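You operate a simulated robot arm through the tools that you are given. There is no shell and no other tool. Be economical: measure what you need, move in short steps, check, and stop when the job is done.

You are at the controls of a simulated two-armed robot. One attempt, no reset.

Task
Wipe up the spill on the top of the grey steel table with the rag and put it back.

Only the result counts: the job must be done as asked and must still hold three seconds after the hand-in. Knocking over, shifting, dropping, spilling or breaking anything else fails it.

Robot
Two 7-joint arms with two-finger grippers on one trunk, on a base that drives. Base frame: it is fixed to the floor where the robot stands at the start and does not move with it; the origin is under the middle of the robot, x ahead of it, y to its left, z up; the surface under the hand at the start is at about z = 800. Readings come in mm, degrees, newtons and seconds.
The left shoulder is at the start at [78, 151, 963], the right one opposite. With the tool pointing down near the work surface each hand reaches from about 280 to 800 mm from the robot's upright axis, wherever it stands, measured 20 degrees to its own side. Payload 2.54 kg a hand.
The TCP of each hand is the grasp point between the finger pads, 30 mm short of the fingertips. In the tool frame z runs along the fingers and y along their closing line. The gripper opens to 116 mm. The gripper's body begins 95 mm behind the TCP.
Orientation is told as [roll, pitch, yaw] about the base's x, y, z axes, in that order, counted from this pose: with the fingers straight down and closing along the base's y, the tool's x points along the base's -x, its y along +y and its z along -z.

Tools
- The arms move only by the tool apply_moves. It takes "left_deltas", "right_deltas" or both (then of equal length, played together; a hand with none holds still); each is a list that holds one entry, the list of rows, each a list of 7 numbers: the turn, a rotation vector about the tool's x, y, z in units of 45 degrees (1.0 is 45 degrees), then the shift along the tool's x, y, z in units of 200 mm (1.0 is 200 mm), then the opening, from 0 (shut) to 1 (fully open). In form: [[[wx, wy, wz, dx, dy, dz, jaw], ...]]. A call has 1 to 20 rows; each row is the pose to reach, as a shift and turn from the pose commanded when the call began, along the tool's axes at that moment. A call with a number of a shift or a turn outside -1 to 1 is refused whole. Rows are played at 5 a second. More than 50 mm and 8.6 degrees between two rows, or a gripper value outside its range, and nothing of the call is played. A pose out of reach is approached as far as the arm can. The call stops where the force on the tool passes 40 N (or 10 N more than at its start, if that is more) or the arm is blocked; 0.2 s more then pass. The fingers move at their own pace (about 72 mm/s each) and stop on an object; they squeeze with about 39 N. The grip force told is the motor's: it shows also when the fingers shut on nothing. Time passes only in rows, and 0.2 s behind the last, so rows that repeat a pose let the fingers close. It gives the time, the measured TCP pose, the force on the tool (base axes), the opening and the grip force at its end, in the units of the frame above (readings bear some noise), with the torque about the TCP (base axes, N m) and any sound that the robot's microphone picked up, and new pictures: "show" is both (left out), scene, wrist or none (wrist: the cameras of the hands that moved).
- Cameras (640 x 400 px; columns grow to the right, rows downward): "scene" is now at [161.8, -2.9, 1121.8]; the picture's right is [-0.02, -1.00, 0.00], its down [-0.17, 0.00, -0.98] and it looks along [0.98, -0.02, -0.17] (base axes); focal length 263 px, centre (320, 200). "left" rides on the left gripper at [69, 15, -122] in its tool frame; the picture's right is [-0.22, 0.98, 0.00], its down [-0.83, -0.18, -0.53] and it looks along [-0.52, -0.12, 0.85] (tool axes); focal length 251 px, centre (320, 200). "right" rides on the right gripper at [69, -15, -122] in its tool frame; the picture's right is [0.22, 0.98, 0.00], its down [-0.83, 0.18, -0.53] and it looks along [-0.52, 0.12, 0.85] (tool axes); focal length 251 px, centre (320, 200). There is no depth. A picture from a camera that has moved, and an enlarged one, comes with that camera's place and axes in the base frame and with its lens.
- move_column(by): slides the trunk up (or, below 0, down) by that many mm; the arms and the scene camera ride with it, the base frame stays. It gives what a move gives, with no picture.
- steer(legs): drives the robot by 1 to 6 legs, each [ahead, left, turn to the left] in mm, mm and degrees, along the robot's own axes; the way and the turn of a leg run together, so that a leg with both is an arc; at most 1500 mm and 180 degrees a leg. The arms and the cameras ride along, it lands a little off, and it stops where it bumps. It gives what a move gives, and a new picture of the scene camera.
- aim_head(pan, tilt): turns the head with the scene camera to pan (to the left, within 80 degrees either way) and tilt (down, from -29 to 69), counted from straight ahead of the robot. It gives what a move gives, and a new picture of the scene camera.
- inspect(camera, box): a new picture of the part [left, top, right, bottom] of that camera's present view, enlarged. The clock stands still meanwhile.
- hand_in(): hands the job in; it is judged then, once.

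Go step by step. Nothing tells you exact positions but the pictures and the camera data: compare them with the known pose of the tool, close in by small moves and look again before you grip or let go. The budget is 120 turns and 260 pictures, counting those below and the enlarged ones. Unless the task says otherwise, let go and move clear before handing in, and close with one line.

The tools are called after "Request:" by a JSON object that holds its "method" and its "body". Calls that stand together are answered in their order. apply_moves: Moves the arms, as the interface text tells. Its arguments: {"type":"object","properties":{"left_deltas":{"type":"array"},"right_deltas":{"type":"array"},"show":{"type":"string","enum":["both","scene","wrist","none"]}},"required":[]} The other tools are called the same way: move_column (by) slides the trunk up or down; steer (legs) drives the base; aim_head (pan, tilt) turns the head that bears the scene camera; inspect (camera, box) takes an enlarged picture of a part of a camera's view; hand_in () hands the job in.

At the start:

```text
clock: 0.0
left_position: [413.8, 248.0, 1034.3]
left_ee_rot: [0.0, -0.1, 0.1]
left_contact_force: [-0.9, -0.3, 0.8]
left_wrist_torque: [-0.02, 0.0, 0.01]
left_finger_gap: 115.9
left_gripper_force: 0.0
right_position: [474.8, -79.8, 1068.8]
right_ee_rot: [-0.1, 0.0, -0.2]
right_contact_force: [-0.1, -0.1, -0.4]
right_wrist_torque: [-0.03, -0.02, 0.02]
right_finger_gap: 116.0
right_gripper_force: 0.0
trunk travel left (down, up): [-200.0, 89.0]
robot x, y, heading: [-0.9, 0.0, -0.1]
head pan, tilt: [-1.3, 10.1]
```

scene: 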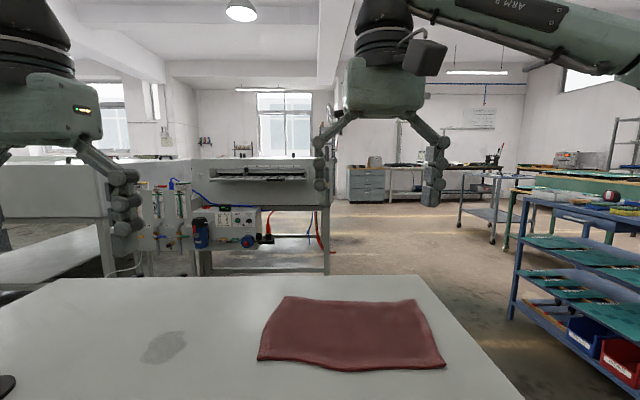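
right: 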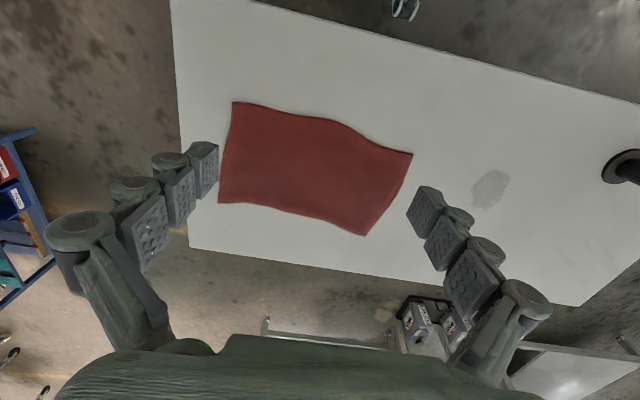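
left: 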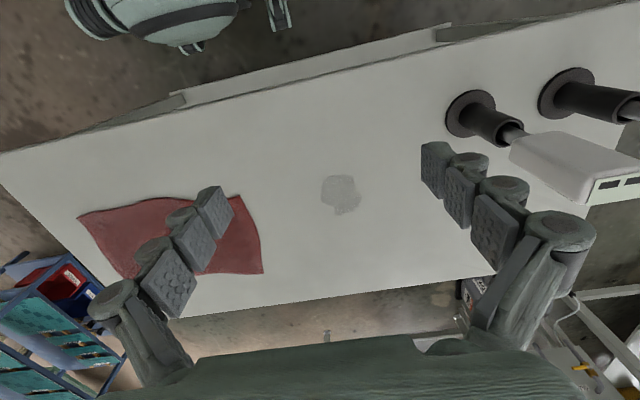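

I see a red rag at about (590,-70) and a grey stain at about (565,255) on the table ahead, with post-like objects on its left. I'll look down for a better measurement.

Request:
{"method": "aim_head", "body": {"pan": 10, "tilt": 45}}

Request:
{"method": "aim_head", "body": {"pan": 60, "tilt": 35}}

```text
clock: 1.0
left_position: [412.0, 247.6, 1033.9]
left_ee_rot: [0.0, 0.0, 0.1]
left_contact_force: [0.8, 0.9, -0.2]
left_wrist_torque: [-0.04, 0.02, 0.02]
left_finger_gap: 116.1
left_gripper_force: 0.1
right_position: [475.0, -79.4, 1068.7]
right_ee_rot: [0.0, -0.1, -0.1]
right_contact_force: [0.9, 0.0, -0.4]
right_wrist_torque: [0.01, 0.01, -0.01]
right_finger_gap: 115.7
right_gripper_force: 0.1
trunk travel left (down, up): [-200.0, 89.0]
robot x, y, heading: [1.5, 0.6, 0.1]
head pan, tilt: [10.0, 45.0]
camera scene: at [148.9, 13.4, 1067.0], right [0.17, -0.98, 0.0], down [-0.7, -0.12, -0.71], along [0.7, 0.12, -0.71], focal length 263 px, centre (320, 200)
```

scene: 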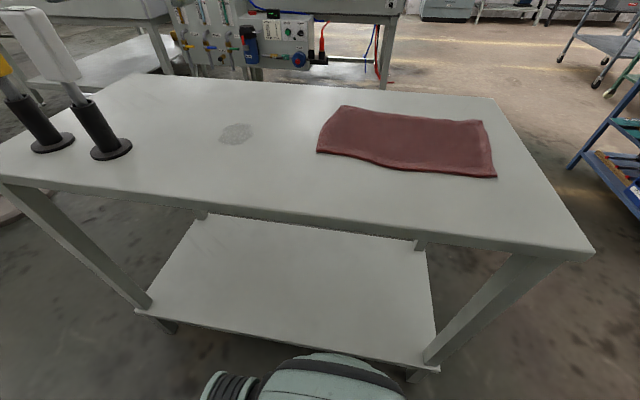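

```text
clock: 2.2
left_position: [412.7, 248.3, 1034.8]
left_ee_rot: [0.0, 0.0, 0.1]
left_contact_force: [0.2, 0.0, -0.2]
left_wrist_torque: [-0.03, 0.01, 0.04]
left_finger_gap: 116.5
left_gripper_force: 0.0
right_position: [475.4, -79.3, 1068.9]
right_ee_rot: [0.0, 0.1, -0.2]
right_contact_force: [-1.4, -0.1, -0.3]
right_wrist_torque: [-0.01, -0.03, 0.01]
right_finger_gap: 116.0
right_gripper_force: 0.0
trunk travel left (down, up): [-200.0, 89.0]
robot x, y, heading: [0.2, -2.9, 0.2]
head pan, tilt: [60.0, 35.0]
camera scene: at [112.9, 75.5, 1081.7], right [0.87, -0.5, 0.0], down [-0.29, -0.5, -0.82], along [0.41, 0.71, -0.57], focal length 263 px, centre (320, 200)
```

scene: 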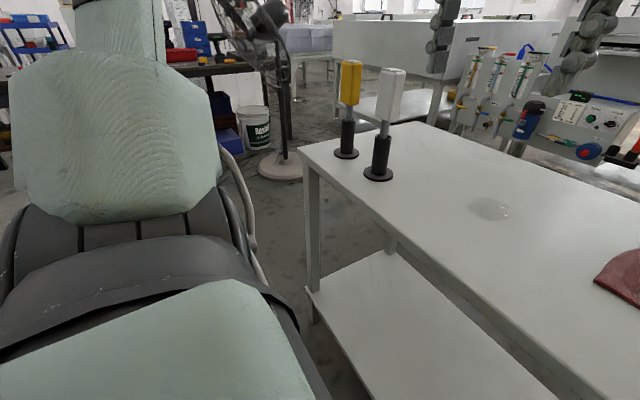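

The stain centre is about (560,245,800). The rag spans about x 505–715 and y -220–80, and the nearest stand is at (472,443). I'll look closely at the rag before choosing a grip.

Request:
{"method": "inspect", "body": {"camera": "right", "box": [200, 80, 440, 250]}}

Request:
{"method": "aim_head", "body": {"pan": 0, "tilt": 35}}

Request:
{"method": "inspect", "body": {"camera": "scene", "box": [220, 100, 500, 275]}}

```text
2.35 times, centred on (320, 165) of right
camera zoom: at [406.8, -94.8, 1191.7], right [-0.21, 0.98, 0.0], down [0.83, 0.18, 0.53], along [0.52, 0.11, -0.85], focal length 592 px, centre (320, 282)
```

zoom: 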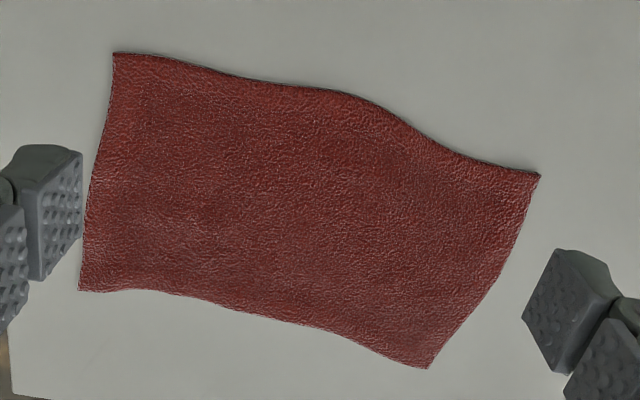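

```text
clock: 3.5
left_position: [413.0, 248.6, 1035.0]
left_ee_rot: [-0.1, 0.0, 0.1]
left_contact_force: [-0.1, 0.9, -0.1]
left_wrist_torque: [0.0, 0.0, 0.0]
left_finger_gap: 116.0
left_gripper_force: 0.0
right_position: [475.1, -78.9, 1069.1]
right_ee_rot: [0.0, 0.0, -0.1]
right_contact_force: [-0.4, 0.5, -0.7]
right_wrist_torque: [-0.01, 0.0, 0.0]
right_finger_gap: 116.2
right_gripper_force: 0.1
trunk travel left (down, up): [-200.0, 89.0]
robot x, y, heading: [1.3, 0.0, 0.1]
head pan, tilt: [0.0, 35.0]
camera scene: at [156.9, -0.6, 1081.8], right [0.0, -1.0, 0.0], down [-0.57, 0.0, -0.82], along [0.82, 0.0, -0.57], focal length 263 px, centre (320, 200)
```

scene: 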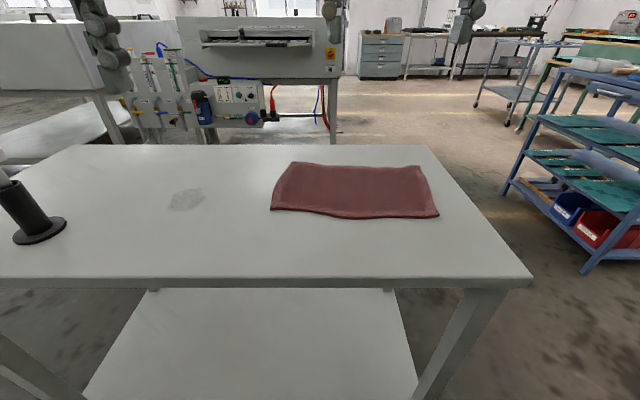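

```text
2.29 times, centred on (360, 188) of scene
camera zoom: at [156.9, -0.6, 1081.8], right [0.0, -1.0, 0.0], down [-0.57, 0.0, -0.82], along [0.82, 0.0, -0.57], focal length 600 px, centre (229, 229)
```

zoom: 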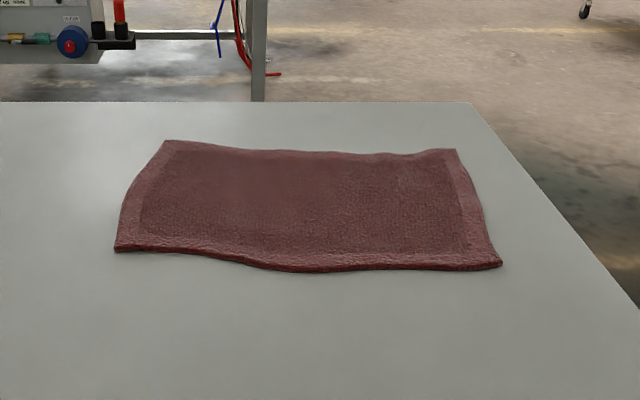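

The rag looks like a flat cloth. I'll move the right hand out of the way and bring the left hand over the rag's left third.

Request:
{"method": "apply_moves", "body": {"left_deltas": [[[0, 0, 0, -0.14, -0.14, 0.05, 1], [0, 0, 0, -0.28, -0.28, 0.1, 1], [0, 0, 0, -0.42, -0.42, 0.15, 1], [0, 0, 0, -0.56, -0.56, 0.2, 0.8], [0, 0, 0, -0.7, -0.7, 0.25, 0.6], [0, 0, 0, -0.84, -0.84, 0.3, 0.5], [0, 0, 0, -0.96, -0.98, 0.35, 0.5], [0, 0, 0, -0.96, -0.98, 0.35, 0.5]]], "right_deltas": [[[0, 0, 0, 0.1, -0.2, 0, 1], [0, 0, 0, 0.2, -0.4, 0, 1], [0, 0, 0, 0.3, -0.6, 0, 1], [0, 0, 0, 0.4, -0.8, 0, 1], [0, 0, 0, 0.5, -1, 0, 1], [0, 0, 0, 0.5, -1, 0, 1], [0, 0, 0, 0.5, -1, 0, 1], [0, 0, 0, 0.5, -1, 0, 1]]]}}

```text
clock: 5.3
left_position: [558.1, 142.6, 965.4]
left_ee_rot: [0.0, -0.1, 0.1]
left_contact_force: [-0.4, 0.0, 0.2]
left_wrist_torque: [0.02, -0.02, 0.0]
left_finger_gap: 58.0
left_gripper_force: 0.1
left hand out of reach, approached as far as the arm can: row 5, 6, 7, 8
right_position: [374.7, -279.8, 1067.1]
right_ee_rot: [0.0, 0.1, 0.0]
right_contact_force: [-0.1, -0.2, -0.7]
right_wrist_torque: [0.02, -0.01, 0.0]
right_finger_gap: 115.9
right_gripper_force: 0.0
trunk travel left (down, up): [-200.0, 89.0]
robot x, y, heading: [-1.6, 1.9, -0.1]
head pan, tilt: [0.0, 35.0]
camera scene: at [157.1, -0.6, 1081.7], right [0.0, -1.0, 0.0], down [-0.57, 0.0, -0.82], along [0.82, 0.0, -0.57], focal length 263 px, centre (320, 200)
camera right: at [305.8, -294.6, 1190.8], right [-0.21, 0.98, 0.0], down [0.83, 0.18, 0.53], along [0.52, 0.11, -0.85], focal length 251 px, centre (320, 200)
camera left: at [489.6, 154.5, 1087.9], right [0.21, 0.98, 0.0], down [0.83, -0.18, 0.53], along [0.52, -0.11, -0.84], focal length 251 px, centre (320, 200)
```

scene: 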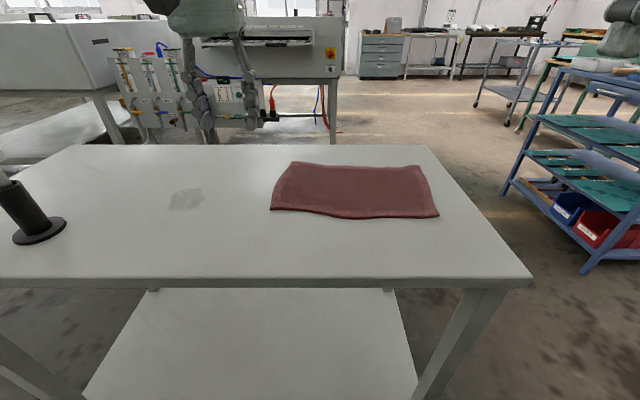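
right: 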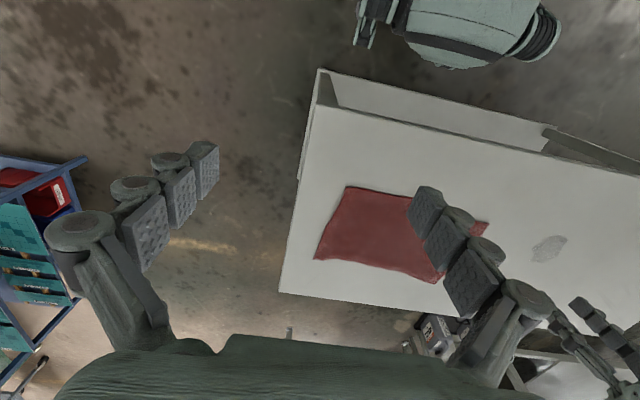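
left: 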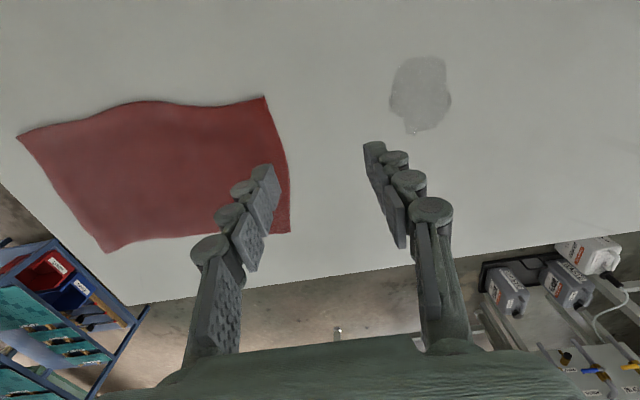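

The left hand ran out of reach because it was high. I'll lower it first and then move toward the rag.

Request:
{"method": "apply_moves", "body": {"left_deltas": [[[0, 0, 0, 0, 0, 0.2, 0.5], [0, 0, 0, 0, 0, 0.38, 0.5], [0, 0, 0, 0, 0, 0.38, 0.5]]], "show": "none"}}

```text
clock: 6.1
left_position: [558.8, 142.9, 890.2]
left_ee_rot: [0.0, -0.1, 0.2]
left_contact_force: [0.8, 0.7, 0.1]
left_wrist_torque: [0.02, -0.02, 0.05]
left_finger_gap: 57.8
left_gripper_force: 0.0
right_position: [373.9, -279.0, 1067.9]
right_ee_rot: [0.0, -0.1, -0.1]
right_contact_force: [0.1, 0.0, -0.4]
right_wrist_torque: [-0.04, 0.01, -0.07]
right_finger_gap: 116.2
right_gripper_force: 0.1
trunk travel left (down, up): [-200.0, 89.0]
robot x, y, heading: [0.7, 0.1, -0.1]
head pan, tilt: [0.0, 35.0]
```

The commanded pose follows the reached one. Next I'll move to about (605,0) at this height.

Request:
{"method": "apply_moves", "body": {"left_deltas": [[[0, 0, 0, -0.06, -0.2, 0, 0.5], [0, 0, 0, -0.12, -0.4, 0, 0.5], [0, 0, 0, -0.18, -0.6, 0, 0.5], [0, 0, 0, -0.23, -0.72, 0, 0.5], [0, 0, 0, -0.23, -0.72, 0, 0.5]]]}}

```text
clock: 7.3
left_position: [541.5, 107.7, 878.7]
left_ee_rot: [-0.1, -0.1, 0.1]
left_contact_force: [0.0, -0.2, 0.4]
left_wrist_torque: [0.04, 0.02, -0.02]
left_finger_gap: 58.1
left_gripper_force: 0.1
left hand out of reach, approached as far as the arm can: row 1, 2, 3, 4, 5
right_position: [373.3, -278.9, 1068.7]
right_ee_rot: [-0.1, -0.1, 0.0]
right_contact_force: [0.4, 0.9, -0.4]
right_wrist_torque: [-0.03, -0.04, 0.0]
right_finger_gap: 116.0
right_gripper_force: 0.1
trunk travel left (down, up): [-200.0, 89.0]
robot x, y, heading: [-1.3, 4.4, 0.1]
head pan, tilt: [0.0, 35.0]
camera scene: at [156.8, -0.7, 1081.8], right [0.0, -1.0, 0.0], down [-0.57, 0.0, -0.82], along [0.82, 0.0, -0.57], focal length 263 px, centre (320, 200)
camera left: at [473.7, 119.5, 1001.2], right [0.21, 0.98, 0.0], down [0.83, -0.18, 0.54], along [0.52, -0.12, -0.84], focal length 251 px, centre (320, 200)
```

scene: 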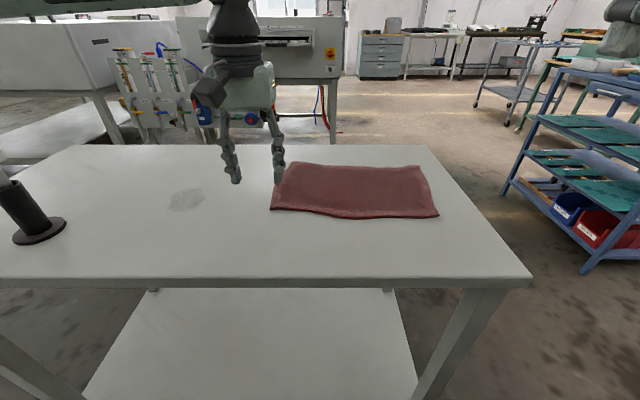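
left: 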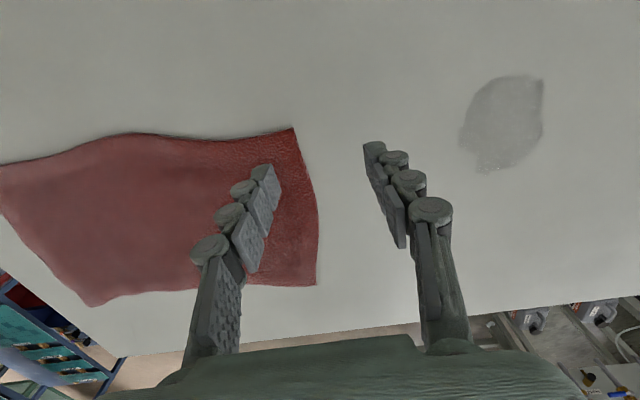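

The left arm can't reach inward that far, so I'll sidestep the robot 190 mm to the right. From there both the rag and the stain should be in its comfortable zone.

Request:
{"method": "steer", "body": {"legs": [[0, -190, 0]]}}

```text
clock: 9.8
left_position: [541.6, -83.1, 879.7]
left_ee_rot: [-0.2, 0.0, 0.4]
left_contact_force: [-0.1, 0.0, -0.4]
left_wrist_torque: [0.01, -0.03, 0.01]
left_finger_gap: 58.1
left_gripper_force: 0.0
right_position: [375.2, -470.0, 1068.0]
right_ee_rot: [0.1, 0.0, 0.2]
right_contact_force: [0.2, -0.3, 0.0]
right_wrist_torque: [-0.01, 0.01, -0.03]
right_finger_gap: 115.8
right_gripper_force: 0.0
trunk travel left (down, up): [-200.0, 89.0]
robot x, y, heading: [-0.8, -190.8, 0.4]
head pan, tilt: [0.0, 35.0]
camera scene: at [157.2, -191.2, 1081.8], right [0.0, -1.0, 0.0], down [-0.57, 0.0, -0.82], along [0.82, 0.0, -0.57], focal length 263 px, centre (320, 200)
```

scene: 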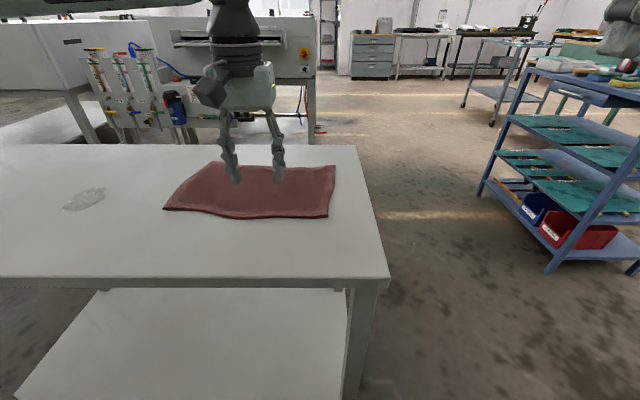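

The left hand is now over the rag at (542,-83). I'll move it to about (610,-20) and look.

Request:
{"method": "apply_moves", "body": {"left_deltas": [[[0, 0, 0, -0.12, 0.11, 0, 0.5], [0, 0, 0, -0.24, 0.22, 0, 0.5], [0, 0, 0, -0.34, 0.315, 0, 0.5], [0, 0, 0, -0.34, 0.315, 0, 0.5]]], "show": "wrist"}}

```text
clock: 10.8
left_position: [613.4, -18.4, 879.0]
left_ee_rot: [-0.1, -0.1, 0.3]
left_contact_force: [-0.3, 0.0, 0.1]
left_wrist_torque: [0.0, 0.02, 0.01]
left_finger_gap: 58.3
left_gripper_force: 0.0
right_position: [374.3, -468.2, 1067.8]
right_ee_rot: [0.0, 0.1, 0.0]
right_contact_force: [0.5, -0.5, 0.7]
right_wrist_torque: [0.02, 0.0, 0.02]
right_finger_gap: 115.7
right_gripper_force: 0.0
trunk travel left (down, up): [-200.0, 89.0]
robot x, y, heading: [0.4, -192.7, 0.3]
head pan, tilt: [0.0, 35.0]
camera left: at [543.0, -5.1, 1002.1], right [0.21, 0.98, 0.0], down [0.83, -0.18, 0.54], along [0.52, -0.11, -0.84], focal length 251 px, centre (320, 200)
```

left: 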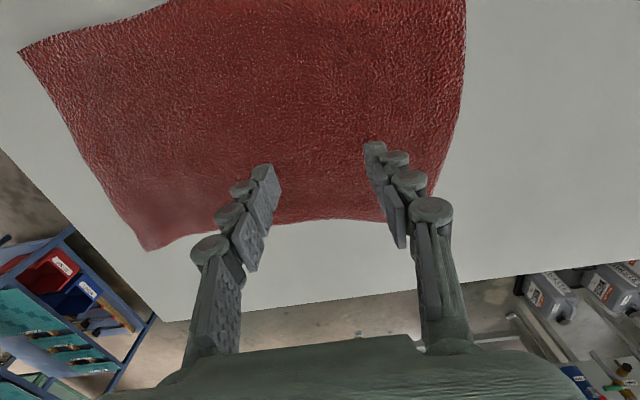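

I'll lower the hand until the fingertips touch the rag.

Request:
{"method": "apply_moves", "body": {"left_deltas": [[[0, 0, 0, 0, 0, 0.1, 0.5], [0, 0, 0, 0, 0, 0.15, 0.5], [0, 0, 0, 0, 0, 0.175, 0.5], [0, 0, 0, 0, 0, 0.2, 0.5], [0, 0, 0, 0, 0, 0.215, 0.5], [0, 0, 0, 0, 0, 0.225, 0.5]]]}}

```text
clock: 12.2
left_position: [611.0, -19.2, 833.2]
left_ee_rot: [-0.2, -0.2, 0.3]
left_contact_force: [0.0, -0.3, -0.9]
left_wrist_torque: [0.02, 0.01, 0.01]
left_finger_gap: 58.1
left_gripper_force: 0.1
right_position: [374.7, -468.5, 1069.3]
right_ee_rot: [-0.1, 0.0, 0.1]
right_contact_force: [0.0, 0.0, 0.3]
right_wrist_torque: [0.02, -0.01, 0.04]
right_finger_gap: 115.9
right_gripper_force: 0.2
trunk travel left (down, up): [-200.0, 89.0]
robot x, y, heading: [4.3, -191.2, 0.3]
head pan, tilt: [0.0, 35.0]
camera scene: at [157.2, -191.1, 1081.8], right [0.0, -1.0, 0.0], down [-0.57, 0.0, -0.82], along [0.82, 0.0, -0.57], focal length 263 px, centre (320, 200)
camera left: at [541.9, -6.4, 956.2], right [0.21, 0.98, 0.0], down [0.83, -0.18, 0.54], along [0.52, -0.11, -0.84], focal length 251 px, centre (320, 200)
```

scene: 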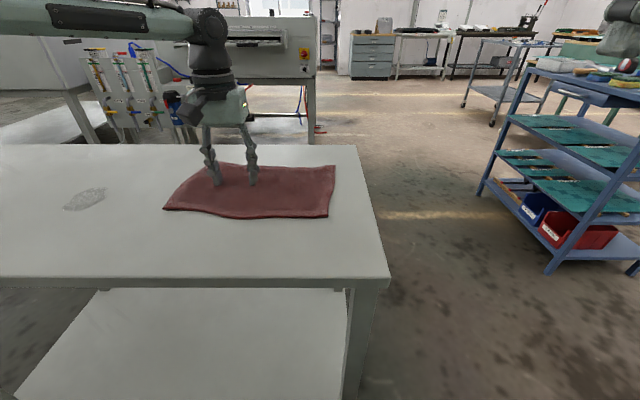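
left: 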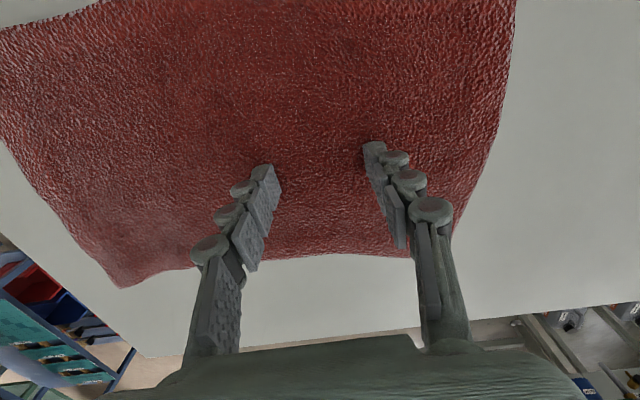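

There is no contact yet with the tips at about z=803, so I'll keep lowering gently.

Request:
{"method": "apply_moves", "body": {"left_deltas": [[[0, 0, 0, 0, 0, 0.01, 0.5], [0, 0, 0, 0, 0, 0.02, 0.5], [0, 0, 0, 0, 0, 0.03, 0.5], [0, 0, 0, 0, 0, 0.04, 0.5], [0, 0, 0, 0, 0, 0.05, 0.5], [0, 0, 0, 0, 0, 0.06, 0.5], [0, 0, 0, 0, 0, 0.07, 0.5], [0, 0, 0, 0, 0, 0.08, 0.5]]], "show": "wrist"}}

```text
clock: 14.0
left_position: [610.2, -19.1, 818.8]
left_ee_rot: [0.0, -0.1, 0.3]
left_contact_force: [0.3, -0.3, 5.3]
left_wrist_torque: [0.02, -0.07, -0.01]
left_finger_gap: 59.8
left_gripper_force: 0.1
right_position: [373.1, -469.1, 1067.9]
right_ee_rot: [0.0, -0.1, 0.1]
right_contact_force: [-0.1, -0.2, -0.1]
right_wrist_torque: [-0.01, -0.06, 0.0]
right_finger_gap: 115.9
right_gripper_force: 0.0
trunk travel left (down, up): [-200.0, 89.0]
robot x, y, heading: [0.1, -191.1, -0.1]
head pan, tilt: [0.0, 35.0]
camera left: at [540.9, -6.7, 940.9], right [0.21, 0.98, 0.0], down [0.83, -0.18, 0.54], along [0.52, -0.11, -0.84], focal length 251 px, centre (320, 200)
```

left: 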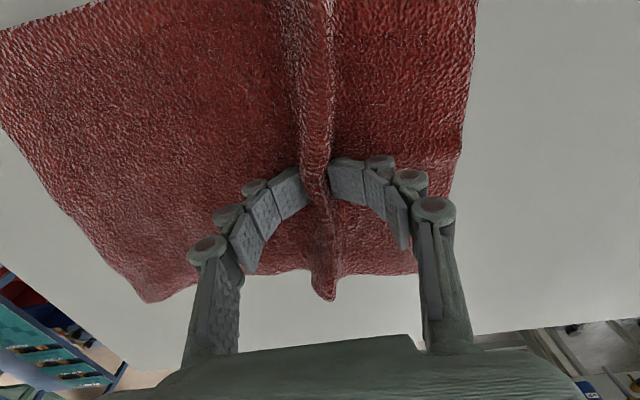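

The compliant fingers curled on contact and have already folded the cloth. I'll close the grip here.

Request:
{"method": "apply_moves", "body": {"left_deltas": [[[0, 0, 0, 0, 0, 0, 0.3], [0, 0, 0, 0, 0, 0, 0.1], [0, 0, 0, 0, 0, 0, 0], [0, 0, 0, 0, 0, 0, 0], [0, 0, 0, 0, 0, 0, 0]]]}}

```text
clock: 14.8
left_position: [613.0, -20.2, 831.4]
left_ee_rot: [-0.4, -1.6, 0.6]
left_contact_force: [2.6, 3.9, 32.9]
left_wrist_torque: [-0.02, -0.2, 0.02]
left_finger_gap: 5.0
left_gripper_force: 35.3
right_position: [372.3, -468.5, 1070.2]
right_ee_rot: [0.1, -0.2, 0.2]
right_contact_force: [-0.1, 0.1, 0.6]
right_wrist_torque: [0.0, -0.05, 0.0]
right_finger_gap: 115.7
right_gripper_force: 0.0
trunk travel left (down, up): [-200.0, 89.0]
robot x, y, heading: [1.4, -191.2, 0.1]
head pan, tilt: [0.0, 35.0]
stopped in row 4 (left hand): the force on the tool passed its limit at 42 N (the readings are from after the stop); the commanded pose is now the measured one
camera scene: at [153.9, -191.4, 1082.6], right [0.0, -1.0, 0.0], down [-0.57, 0.0, -0.82], along [0.82, 0.0, -0.57], focal length 263 px, centre (320, 200)
camera left: at [541.2, -6.0, 951.9], right [0.21, 0.98, 0.0], down [0.81, -0.17, 0.56], along [0.55, -0.12, -0.83], focal length 251 px, centre (320, 200)
```

scene: 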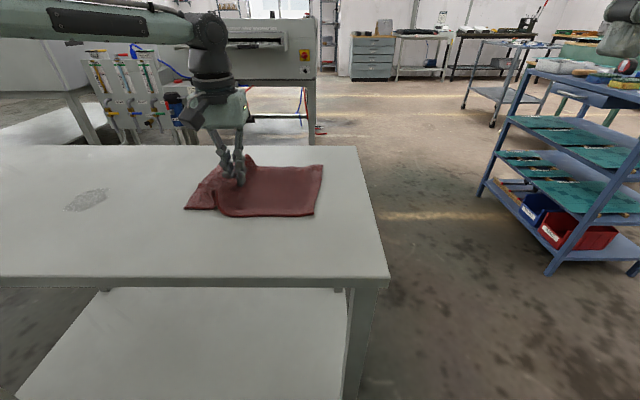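
left: 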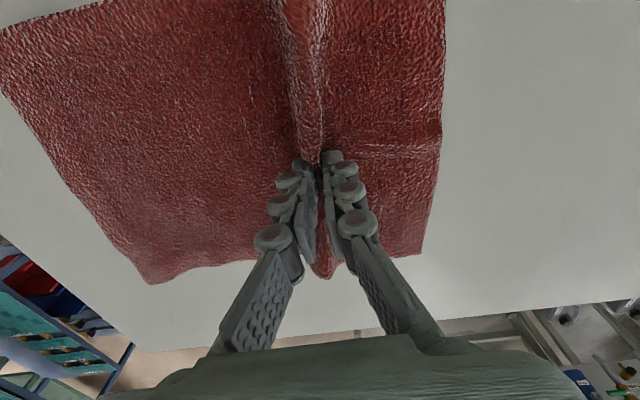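

The rag is gripped with a 5 mm gap. I'll ease the downward load, straighten the hand and start dragging the rag toward the stain.

Request:
{"method": "apply_moves", "body": {"left_deltas": [[[0, 0.036, 0, 0, 0, -0.02, 0], [0, 0.036, 0, 0, 0, -0.02, 0]]], "show": "none"}}

Request:
{"method": "apply_moves", "body": {"left_deltas": [[[0, 0, 0, 0.02, 0.12, 0, 0], [0, 0, 0, 0.04, 0.24, 0, 0], [0, 0, 0, 0.06, 0.36, 0, 0], [0, 0, 0, 0.08, 0.48, 0, 0], [0, 0, 0, 0.1, 0.6, 0, 0], [0, 0, 0, 0.12, 0.72, 0, 0]]]}}

```text
clock: 15.4
left_position: [610.8, -20.0, 830.7]
left_ee_rot: [-0.3, 0.7, 0.3]
left_contact_force: [4.0, 2.0, 36.3]
left_wrist_torque: [-0.06, 0.04, -0.02]
left_finger_gap: 5.3
left_gripper_force: 36.6
right_position: [372.5, -469.4, 1068.6]
right_ee_rot: [0.1, -0.2, 0.2]
right_contact_force: [-0.4, -0.7, 0.1]
right_wrist_torque: [-0.03, 0.01, -0.04]
right_finger_gap: 115.9
right_gripper_force: 0.0
trunk travel left (down, up): [-200.0, 89.0]
robot x, y, heading: [2.0, -190.1, 0.3]
head pan, tilt: [0.0, 35.0]
```

```text
clock: 16.9
left_position: [587.4, 122.8, 831.6]
left_ee_rot: [-0.2, 0.6, 0.3]
left_contact_force: [0.0, -3.5, 38.5]
left_wrist_torque: [-0.37, -0.06, 0.01]
left_finger_gap: 3.6
left_gripper_force: 33.2
right_position: [371.3, -469.4, 1069.3]
right_ee_rot: [0.1, -0.2, 0.2]
right_contact_force: [-0.2, -0.2, 0.2]
right_wrist_torque: [0.02, 0.01, -0.01]
right_finger_gap: 116.1
right_gripper_force: 0.0
trunk travel left (down, up): [-200.0, 89.0]
robot x, y, heading: [1.4, -192.6, 0.5]
head pan, tilt: [0.0, 35.0]
camera scene: at [154.8, -192.3, 1082.3], right [0.0, -1.0, 0.0], down [-0.57, 0.0, -0.82], along [0.82, 0.0, -0.57], focal length 263 px, centre (320, 200)
camera left: at [520.4, 136.6, 953.7], right [0.21, 0.98, -0.01], down [0.83, -0.18, 0.53], along [0.51, -0.11, -0.85], focal length 251 px, centre (320, 200)
```

scene: 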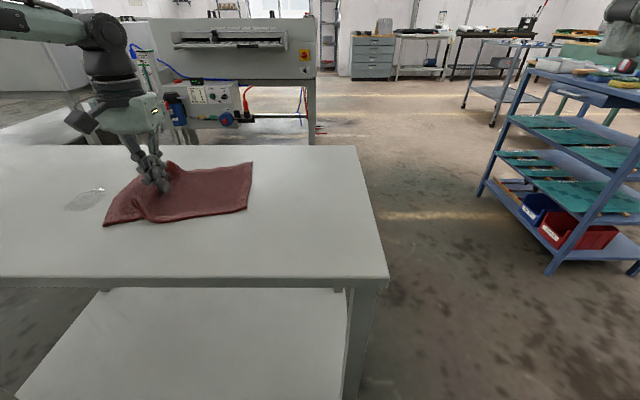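
left: 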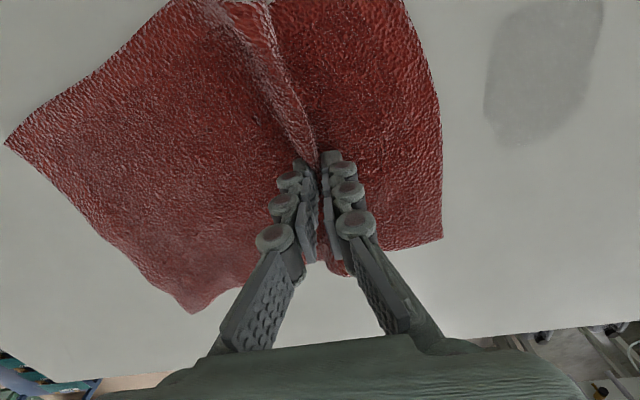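

The drag works. I'll continue across the stain.

Request:
{"method": "apply_moves", "body": {"left_deltas": [[[0, 0, 0, 0.02, 0.12, -0.01, 0], [0, 0, 0, 0.04, 0.24, -0.01, 0], [0, 0, 0, 0.06, 0.36, -0.01, 0], [0, 0, 0, 0.08, 0.48, -0.01, 0], [0, 0, 0, 0.1, 0.6, -0.01, 0], [0, 0, 0, 0.11, 0.72, -0.01, 0], [0, 0, 0, 0.11, 0.84, -0.01, 0]]]}}

```text
clock: 18.4
left_position: [565.9, 292.1, 830.6]
left_ee_rot: [0.0, 0.9, 0.3]
left_contact_force: [-0.9, -5.3, 27.3]
left_wrist_torque: [-0.4, -0.02, -0.02]
left_finger_gap: 4.1
left_gripper_force: 34.8
right_position: [372.7, -469.4, 1068.6]
right_ee_rot: [0.0, -0.2, 0.2]
right_contact_force: [0.9, 0.2, 0.1]
right_wrist_torque: [-0.01, -0.01, 0.05]
right_finger_gap: 115.8
right_gripper_force: 0.2
trunk travel left (down, up): [-200.0, 89.0]
robot x, y, heading: [1.4, -191.1, 0.3]
head pan, tilt: [0.0, 35.0]
camera scene: at [155.3, -192.6, 1082.2], right [0.0, -1.0, 0.0], down [-0.57, 0.0, -0.82], along [0.82, 0.0, -0.57], focal length 263 px, centre (320, 200)
camera left: at [498.9, 304.7, 954.2], right [0.21, 0.98, 0.0], down [0.84, -0.18, 0.52], along [0.51, -0.11, -0.85], focal length 251 px, centre (320, 200)
```

scene: 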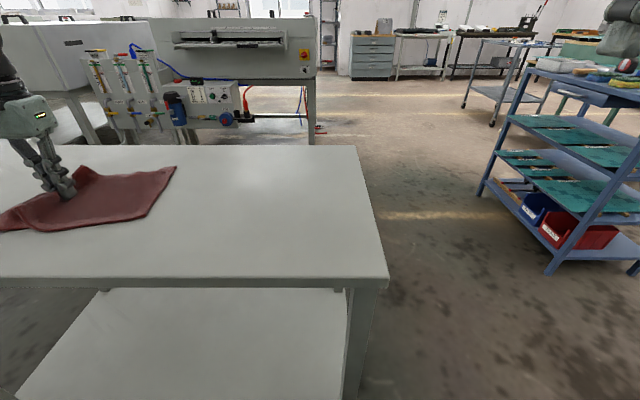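
left: 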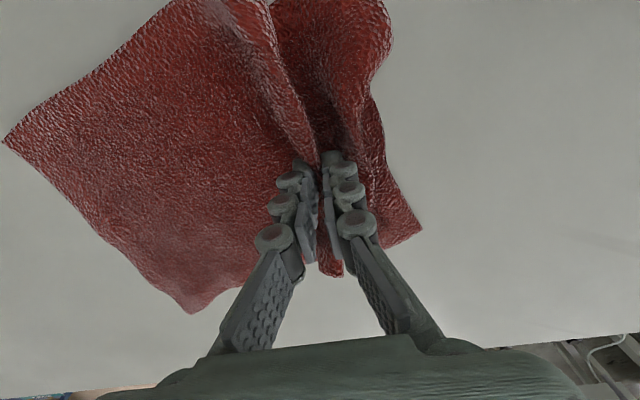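

The rag covers the stain. I'll scrub it in a small grid.

Request:
{"method": "apply_moves", "body": {"left_deltas": [[[0, 0, 0, 0, -0.2, 0, 0], [0, 0, 0, 0, -0.4, 0, 0], [0, 0, 0, -0.18, -0.4, 0, 0], [0, 0, 0, -0.18, -0.2, 0, 0], [0, 0, 0, -0.18, -0.02, 0, 0], [0, 0, 0, 0, -0.02, 0, 0], [0, 0, 0, 0.18, -0.02, 0, 0], [0, 0, 0, 0.18, -0.2, 0, 0], [0, 0, 0, 0.18, -0.4, 0, 0], [0, 0, 0, 0, -0.4, 0, 0], [0, 0, 0, 0, -0.2, 0, 0], [0, 0, 0, 0, -0.02, 0, 0], [0, 0, 0, 0, -0.2, 0, 0], [0, 0, 0, 0, -0.4, 0, 0], [0, 0, 0, 0, -0.6, 0, 0], [0, 0, 0, 0, -0.8, 0, 0]]]}}

Request:
{"method": "aim_head", "body": {"pan": 40, "tilt": 30}}

```text
clock: 21.9
left_position: [564.4, 128.6, 831.0]
left_ee_rot: [-0.2, 1.1, 0.4]
left_contact_force: [-0.3, 2.1, 16.7]
left_wrist_torque: [0.01, 0.01, 0.01]
left_finger_gap: 3.6
left_gripper_force: 31.3
right_position: [372.6, -469.9, 1069.3]
right_ee_rot: [0.1, -0.2, 0.1]
right_contact_force: [-0.8, 0.1, -0.3]
right_wrist_torque: [0.02, -0.01, 0.02]
right_finger_gap: 115.8
right_gripper_force: 0.1
trunk travel left (down, up): [-200.0, 89.0]
robot x, y, heading: [2.5, -192.6, 0.0]
head pan, tilt: [0.0, 35.0]
camera scene: at [155.9, -192.0, 1082.0], right [0.0, -1.0, 0.0], down [-0.57, 0.0, -0.82], along [0.82, 0.0, -0.57], focal length 263 px, centre (320, 200)
camera left: at [498.1, 142.1, 954.3], right [0.21, 0.98, -0.01], down [0.84, -0.17, 0.52], along [0.51, -0.11, -0.85], focal length 251 px, centre (320, 200)
```

scene: 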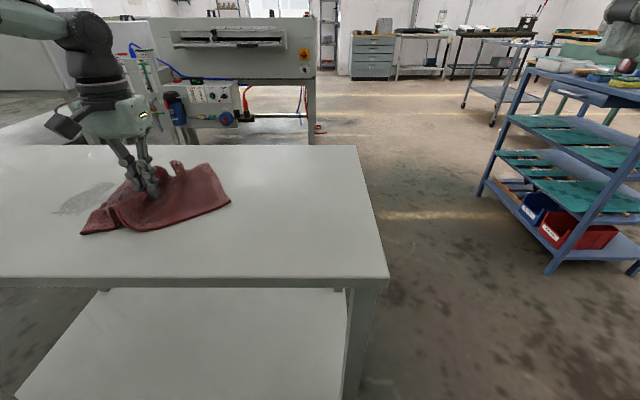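
left: 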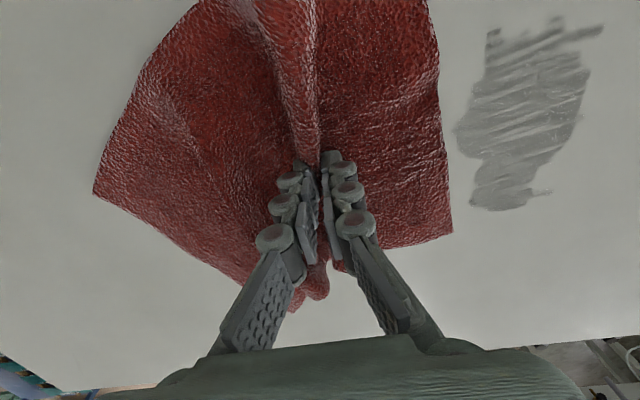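

```text
clock: 22.9
left_position: [565.2, 130.1, 830.2]
left_ee_rot: [-0.2, 1.0, 0.4]
left_contact_force: [0.3, -2.6, 15.7]
left_wrist_torque: [-0.16, 0.01, 0.01]
left_finger_gap: 3.5
left_gripper_force: 31.8
right_position: [373.9, -468.8, 1069.1]
right_ee_rot: [0.1, -0.1, 0.2]
right_contact_force: [0.4, -0.3, -0.4]
right_wrist_torque: [-0.02, -0.01, 0.02]
right_finger_gap: 115.9
right_gripper_force: 0.1
trunk travel left (down, up): [-200.0, 89.0]
robot x, y, heading: [1.8, -191.7, 0.5]
head pan, tilt: [40.0, 30.0]
camera scene: at [137.0, -133.8, 1089.8], right [0.65, -0.76, 0.0], down [-0.38, -0.32, -0.87], along [0.66, 0.56, -0.5], focal length 263 px, centre (320, 200)
```

scene: 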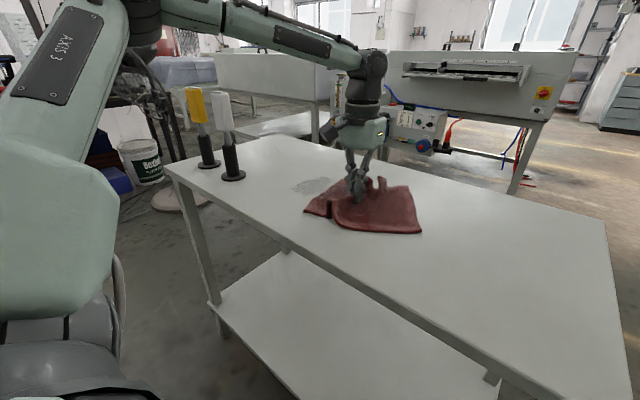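

The stain is thinning but smeared (now about x 505–630, y 215–295). I'll raster over it with finer lanes and a bit more pressure.

Request:
{"method": "apply_moves", "body": {"left_deltas": [[[0, 0, 0, -0.175, 0.175, 0.01, 0], [0, 0, 0, -0.35, 0.35, 0.015, 0], [0, 0, 0, -0.35, 0.55, 0.015, 0], [0, 0, 0, -0.35, 0.75, 0.015, 0], [0, 0, 0, -0.35, 0.9, 0.015, 0], [0, 0, 0, -0.275, 0.9, 0.015, 0], [0, 0, 0, -0.275, 0.7, 0.015, 0], [0, 0, 0, -0.275, 0.5, 0.015, 0], [0, 0, 0, -0.275, 0.35, 0.015, 0], [0, 0, 0, -0.2, 0.35, 0.015, 0], [0, 0, 0, -0.2, 0.55, 0.015, 0], [0, 0, 0, -0.2, 0.75, 0.015, 0], [0, 0, 0, -0.2, 0.9, 0.015, 0], [0, 0, 0, -0.125, 0.9, 0.015, 0], [0, 0, 0, -0.125, 0.7, 0.015, 0], [0, 0, 0, -0.125, 0.5, 0.015, 0], [0, 0, 0, -0.125, 0.35, 0.015, 0], [0, 0, 0, -0.05, 0.35, 0.015, 0], [0, 0, 0, -0.05, 0.55, 0.015, 0], [0, 0, 0, -0.05, 0.75, 0.015, 0]]]}}

```text
clock: 27.1
left_position: [573.0, 281.5, 830.1]
left_ee_rot: [0.1, 0.8, 0.2]
left_contact_force: [0.5, -4.5, 29.8]
left_wrist_torque: [-0.32, -0.03, 0.05]
left_finger_gap: 4.8
left_gripper_force: 34.8
right_position: [372.0, -470.1, 1067.6]
right_ee_rot: [0.0, 0.0, 0.2]
right_contact_force: [0.3, 0.7, -0.6]
right_wrist_torque: [-0.01, 0.02, -0.02]
right_finger_gap: 115.9
right_gripper_force: 0.0
trunk travel left (down, up): [-200.0, 89.0]
robot x, y, heading: [-1.9, -187.4, 0.1]
head pan, tilt: [40.0, 30.0]
camera scene: at [136.0, -134.7, 1090.1], right [0.65, -0.76, 0.0], down [-0.38, -0.32, -0.87], along [0.66, 0.56, -0.5], focal length 263 px, centre (320, 200)
camera left: at [506.0, 293.9, 953.9], right [0.21, 0.98, 0.0], down [0.83, -0.18, 0.52], along [0.51, -0.11, -0.85], focal length 251 px, centre (320, 200)
```

scene: 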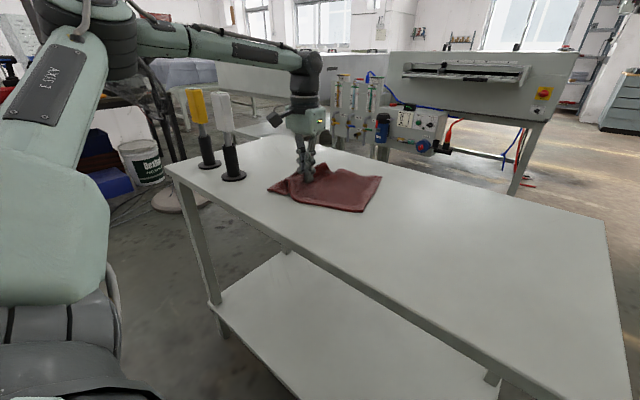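
left: 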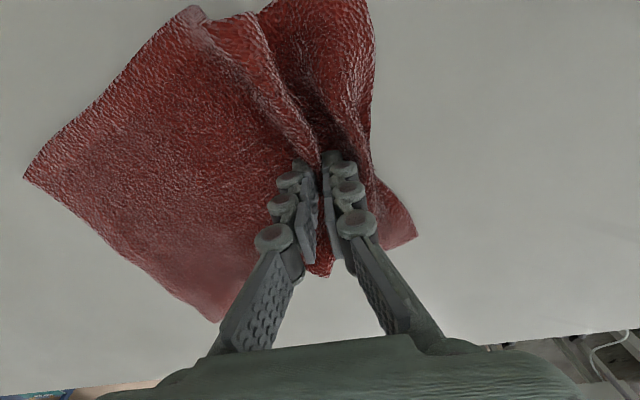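

I'll continue the raster over the nearer lanes, then pull the rag back to check.

Request:
{"method": "apply_moves", "body": {"left_deltas": [[[0, 0, 0, 0, 0.14, 0, 0], [0, 0, 0, 0.065, 0.14, 0, 0], [0, 0, 0, 0.065, -0.04, 0, 0], [0, 0, 0, 0.065, -0.22, 0, 0], [0, 0, 0, 0.065, -0.4, 0, 0], [0, 0, 0, 0.14, -0.4, 0, 0], [0, 0, 0, 0.14, -0.22, 0, 0], [0, 0, 0, 0.14, -0.04, 0, 0], [0, 0, 0, 0.14, 0.14, 0, 0], [0, 0, 0, 0.215, 0.14, 0, 0], [0, 0, 0, 0.215, -0.04, 0, 0], [0, 0, 0, 0.215, -0.22, 0, 0], [0, 0, 0, 0.215, -0.4, 0, 0], [0, 0, 0, 0.3, -0.4, 0, 0], [0, 0, 0, 0.3, -0.22, 0, 0], [0, 0, 0, 0.3, -0.04, 0, 0], [0, 0, 0, 0.3, 0.1, 0, 0], [0, 0, 0, 0.37, 0.1, 0, 0], [0, 0, 0, 0.37, -0.1, 0, 0], [0, 0, 0, 0.37, -0.3, 0, 0]]], "show": "none"}}

Request:
{"method": "apply_moves", "body": {"left_deltas": [[[0, 0, 0, 0, -0.2, 0, 0], [0, 0, 0, -0.1, -0.4, 0, 0], [0, 0, 0, -0.2, -0.6, 0, 0], [0, 0, 0, -0.3, -0.7, 0, 0]]]}}

```text
clock: 31.3
left_position: [501.7, 221.8, 830.3]
left_ee_rot: [0.0, 0.7, 0.4]
left_contact_force: [-1.4, 7.6, 44.8]
left_wrist_torque: [0.28, -0.01, -0.03]
left_finger_gap: 4.3
left_gripper_force: 34.4
right_position: [372.4, -470.6, 1069.0]
right_ee_rot: [0.2, -0.2, 0.2]
right_contact_force: [0.6, 0.1, -0.1]
right_wrist_torque: [-0.01, -0.01, -0.01]
right_finger_gap: 116.4
right_gripper_force: 0.0
trunk travel left (down, up): [-200.0, 89.0]
robot x, y, heading: [1.7, -187.9, 0.3]
head pan, tilt: [40.0, 30.0]
```

```text
clock: 32.3
left_position: [560.8, 80.1, 830.8]
left_ee_rot: [-0.3, 0.6, 0.3]
left_contact_force: [-4.3, 2.5, 35.1]
left_wrist_torque: [-0.04, 0.21, 0.02]
left_finger_gap: 3.8
left_gripper_force: 31.6
right_position: [373.1, -469.8, 1069.8]
right_ee_rot: [0.1, -0.3, 0.1]
right_contact_force: [-1.0, 0.1, 1.2]
right_wrist_torque: [0.02, -0.01, -0.03]
right_finger_gap: 116.0
right_gripper_force: 0.2
trunk travel left (down, up): [-200.0, 89.0]
robot x, y, heading: [0.7, -192.7, 0.2]
head pan, tilt: [40.0, 30.0]
camera scene: at [135.2, -134.3, 1090.1], right [0.65, -0.76, 0.0], down [-0.38, -0.32, -0.87], along [0.66, 0.56, -0.5], focal length 263 px, centre (320, 200)
camera left: at [493.1, 92.6, 953.4], right [0.21, 0.98, -0.01], down [0.83, -0.17, 0.53], along [0.51, -0.11, -0.85], focal length 251 px, centre (320, 200)
```

scene: 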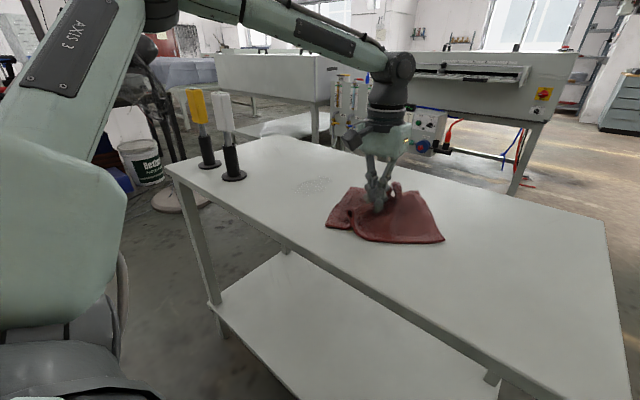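
left: 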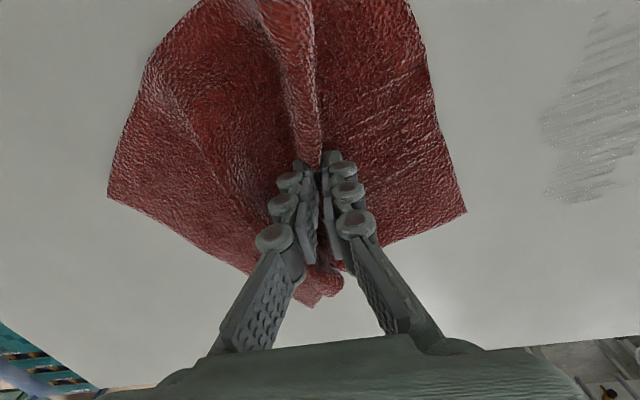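

Much fainter now. I'll do a second pass with cross strokes along x.

Request:
{"method": "apply_moves", "body": {"left_deltas": [[[0, 0, 0, 0.08, 0.2, 0, 0], [0, 0, 0, 0.16, 0.4, 0, 0], [0, 0, 0, 0.305, 0.6, 0, 0], [0, 0, 0, 0.08, 0.635, 0, 0], [0, 0, 0, -0.145, 0.635, 0, 0], [0, 0, 0, -0.355, 0.635, 0, 0], [0, 0, 0, -0.355, 0.71, 0, 0], [0, 0, 0, -0.145, 0.71, 0, 0], [0, 0, 0, 0.08, 0.71, 0, 0], [0, 0, 0, 0.305, 0.71, 0, 0], [0, 0, 0, 0.305, 0.785, 0, 0], [0, 0, 0, 0.08, 0.785, 0, 0], [0, 0, 0, -0.145, 0.785, 0, 0], [0, 0, 0, -0.355, 0.785, 0, 0], [0, 0, 0, -0.355, 0.86, 0, 0], [0, 0, 0, -0.145, 0.86, 0, 0], [0, 0, 0, 0.08, 0.86, 0, 0], [0, 0, 0, 0.305, 0.86, 0, 0], [0, 0, 0, 0.305, 0.935, 0, 0], [0, 0, 0, 0.08, 0.935, 0, 0]]], "show": "wrist"}}

```text
clock: 36.5
left_position: [542.2, 268.8, 830.4]
left_ee_rot: [0.0, 0.8, 0.4]
left_contact_force: [-3.3, 1.0, 33.1]
left_wrist_torque: [-0.04, 0.03, 0.03]
left_finger_gap: 4.8
left_gripper_force: 34.6
right_position: [372.4, -469.7, 1067.1]
right_ee_rot: [0.2, -0.2, 0.2]
right_contact_force: [-0.2, -0.1, 0.1]
right_wrist_torque: [0.0, -0.02, 0.02]
right_finger_gap: 116.0
right_gripper_force: 0.1
trunk travel left (down, up): [-200.0, 89.0]
robot x, y, heading: [-0.7, -191.2, 0.4]
head pan, tilt: [40.0, 30.0]
camera left: at [474.4, 281.2, 953.8], right [0.21, 0.98, 0.0], down [0.83, -0.18, 0.52], along [0.51, -0.11, -0.85], focal length 251 px, centre (320, 200)
```

left: 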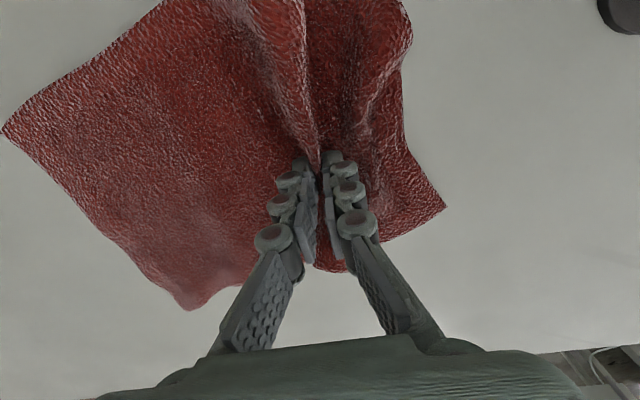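

Request:
{"method": "apply_moves", "body": {"left_deltas": [[[0, 0, 0, -0.24, 0, 0, 0], [0, 0, 0, -0.45, 0, 0, 0], [0, 0, 0, -0.45, 0.075, 0, 0], [0, 0, 0, -0.24, 0.075, 0, 0], [0, 0, 0, -0.01, 0.075, 0, 0], [0, 0, 0, 0.21, 0.075, 0, 0], [0, 0, 0, 0.21, 0.15, 0, 0], [0, 0, 0, -0.01, 0.15, 0, 0], [0, 0, 0, -0.24, 0.15, 0, 0], [0, 0, 0, -0.45, 0.15, 0, 0], [0, 0, 0, -0.4, -0.08, 0, 0], [0, 0, 0, -0.36, -0.3, 0, 0], [0, 0, 0, -0.28, -0.3, 0, 0], [0, 0, 0, -0.24, -0.1, 0, 0], [0, 0, 0, -0.2, 0.1, 0, 0], [0, 0, 0, -0.12, 0.1, 0, 0], [0, 0, 0, -0.08, -0.1, 0, 0], [0, 0, 0, -0.04, -0.3, 0, 0], [0, 0, 0, 0.04, -0.3, 0, 0], [0, 0, 0, 0.06, -0.1, 0, 0]]], "show": "none"}}

Request:
{"method": "apply_moves", "body": {"left_deltas": [[[0, 0, 0, 0.02, 0.15, 0, 0], [0, 0, 0, 0.08, 0.15, 0, 0], [0, 0, 0, 0.1, -0.08, 0, 0], [0, 0, 0, 0.12, -0.3, 0, 0], [0, 0, 0, 0.02, -0.5, 0, 0], [0, 0, 0, -0.1, -0.7, 0, 0], [0, 0, 0, -0.2, -0.9, 0, 0], [0, 0, 0, -0.2, -0.96, 0, 0]]]}}

```text
clock: 40.7
left_position: [532.2, 246.9, 830.2]
left_ee_rot: [-0.1, 0.8, 0.2]
left_contact_force: [0.9, -5.6, 35.7]
left_wrist_torque: [0.06, -0.02, 0.04]
left_finger_gap: 4.8
left_gripper_force: 34.8
right_position: [372.5, -470.7, 1068.9]
right_ee_rot: [0.1, -0.2, 0.1]
right_contact_force: [-0.4, 0.7, -0.1]
right_wrist_torque: [0.0, 0.01, 0.0]
right_finger_gap: 116.1
right_gripper_force: 0.2
trunk travel left (down, up): [-200.0, 89.0]
robot x, y, heading: [-1.3, -192.1, 0.0]
head pan, tilt: [40.0, 30.0]
```

```text
clock: 42.5
left_position: [572.8, 57.1, 830.8]
left_ee_rot: [-0.1, 0.4, 0.4]
left_contact_force: [2.1, 5.9, 39.1]
left_wrist_torque: [0.18, -0.1, -0.02]
left_finger_gap: 4.4
left_gripper_force: 32.8
right_position: [371.4, -469.0, 1069.1]
right_ee_rot: [0.1, -0.2, 0.0]
right_contact_force: [0.6, -0.3, -0.1]
right_wrist_torque: [0.04, 0.03, 0.02]
right_finger_gap: 116.1
right_gripper_force: 0.0
trunk travel left (down, up): [-200.0, 89.0]
robot x, y, heading: [-1.9, -191.0, 0.2]
head pan, tilt: [40.0, 30.0]
camera scene: at [135.3, -133.9, 1090.3], right [0.65, -0.76, 0.0], down [-0.38, -0.32, -0.87], along [0.66, 0.56, -0.5], focal length 263 px, centre (320, 200)
camera left: at [505.0, 69.8, 953.1], right [0.21, 0.98, -0.01], down [0.83, -0.17, 0.53], along [0.52, -0.11, -0.85], focal length 251 px, centre (320, 200)
```

scene: 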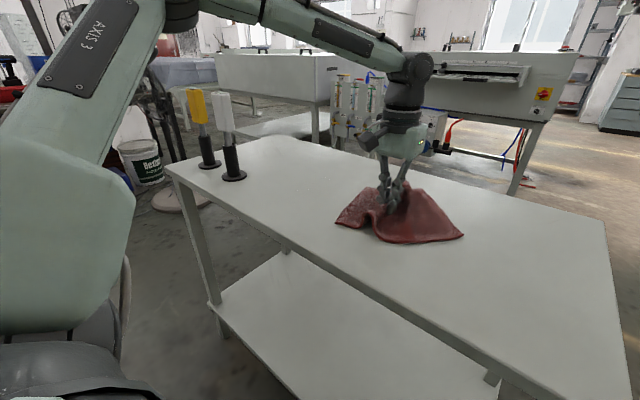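
left: 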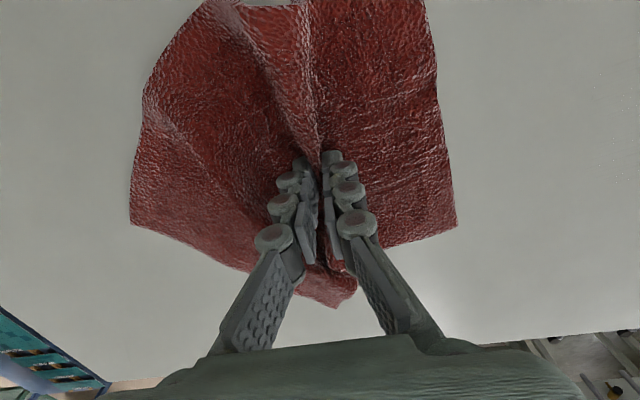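

The stain looks nearly gone, so I'll zoom in on the area.

Request:
{"method": "inspect", "body": {"camera": "scene", "box": [240, 140, 400, 240]}}

Request:
{"method": "inspect", "body": {"camera": "left", "box": [440, 0, 640, 220]}}

```text
4.00 times, centred on (320, 190) of scene
camera zoom: at [135.3, -133.9, 1090.3], right [0.65, -0.76, 0.0], down [-0.38, -0.32, -0.87], along [0.66, 0.56, -0.5], focal length 1051 px, centre (320, 240)
```

zoom: 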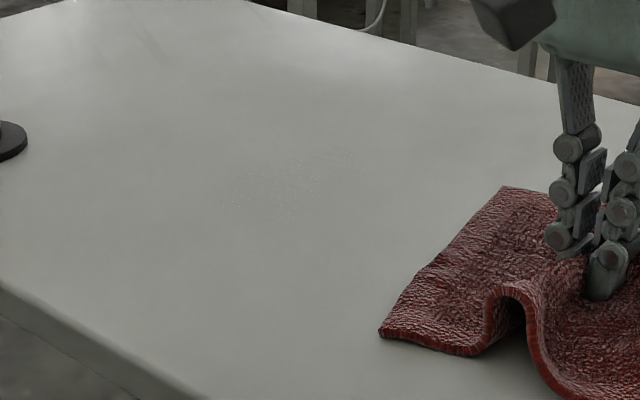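

```text
1.82 times, centred on (540, 110) of left
camera zoom: at [505.0, 69.8, 953.1], right [0.21, 0.98, -0.01], down [0.83, -0.17, 0.53], along [0.52, -0.11, -0.85], focal length 457 px, centre (-80, 364)
```

zoom: 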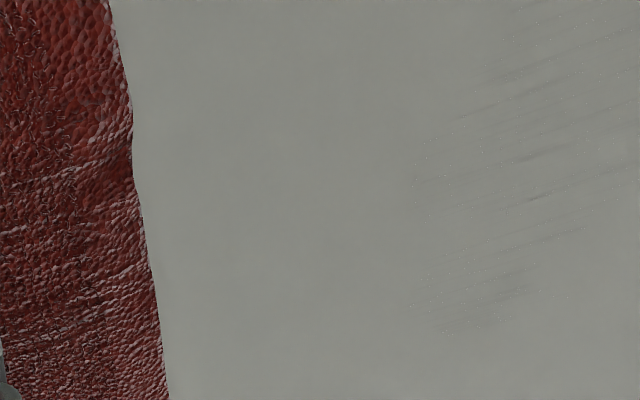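

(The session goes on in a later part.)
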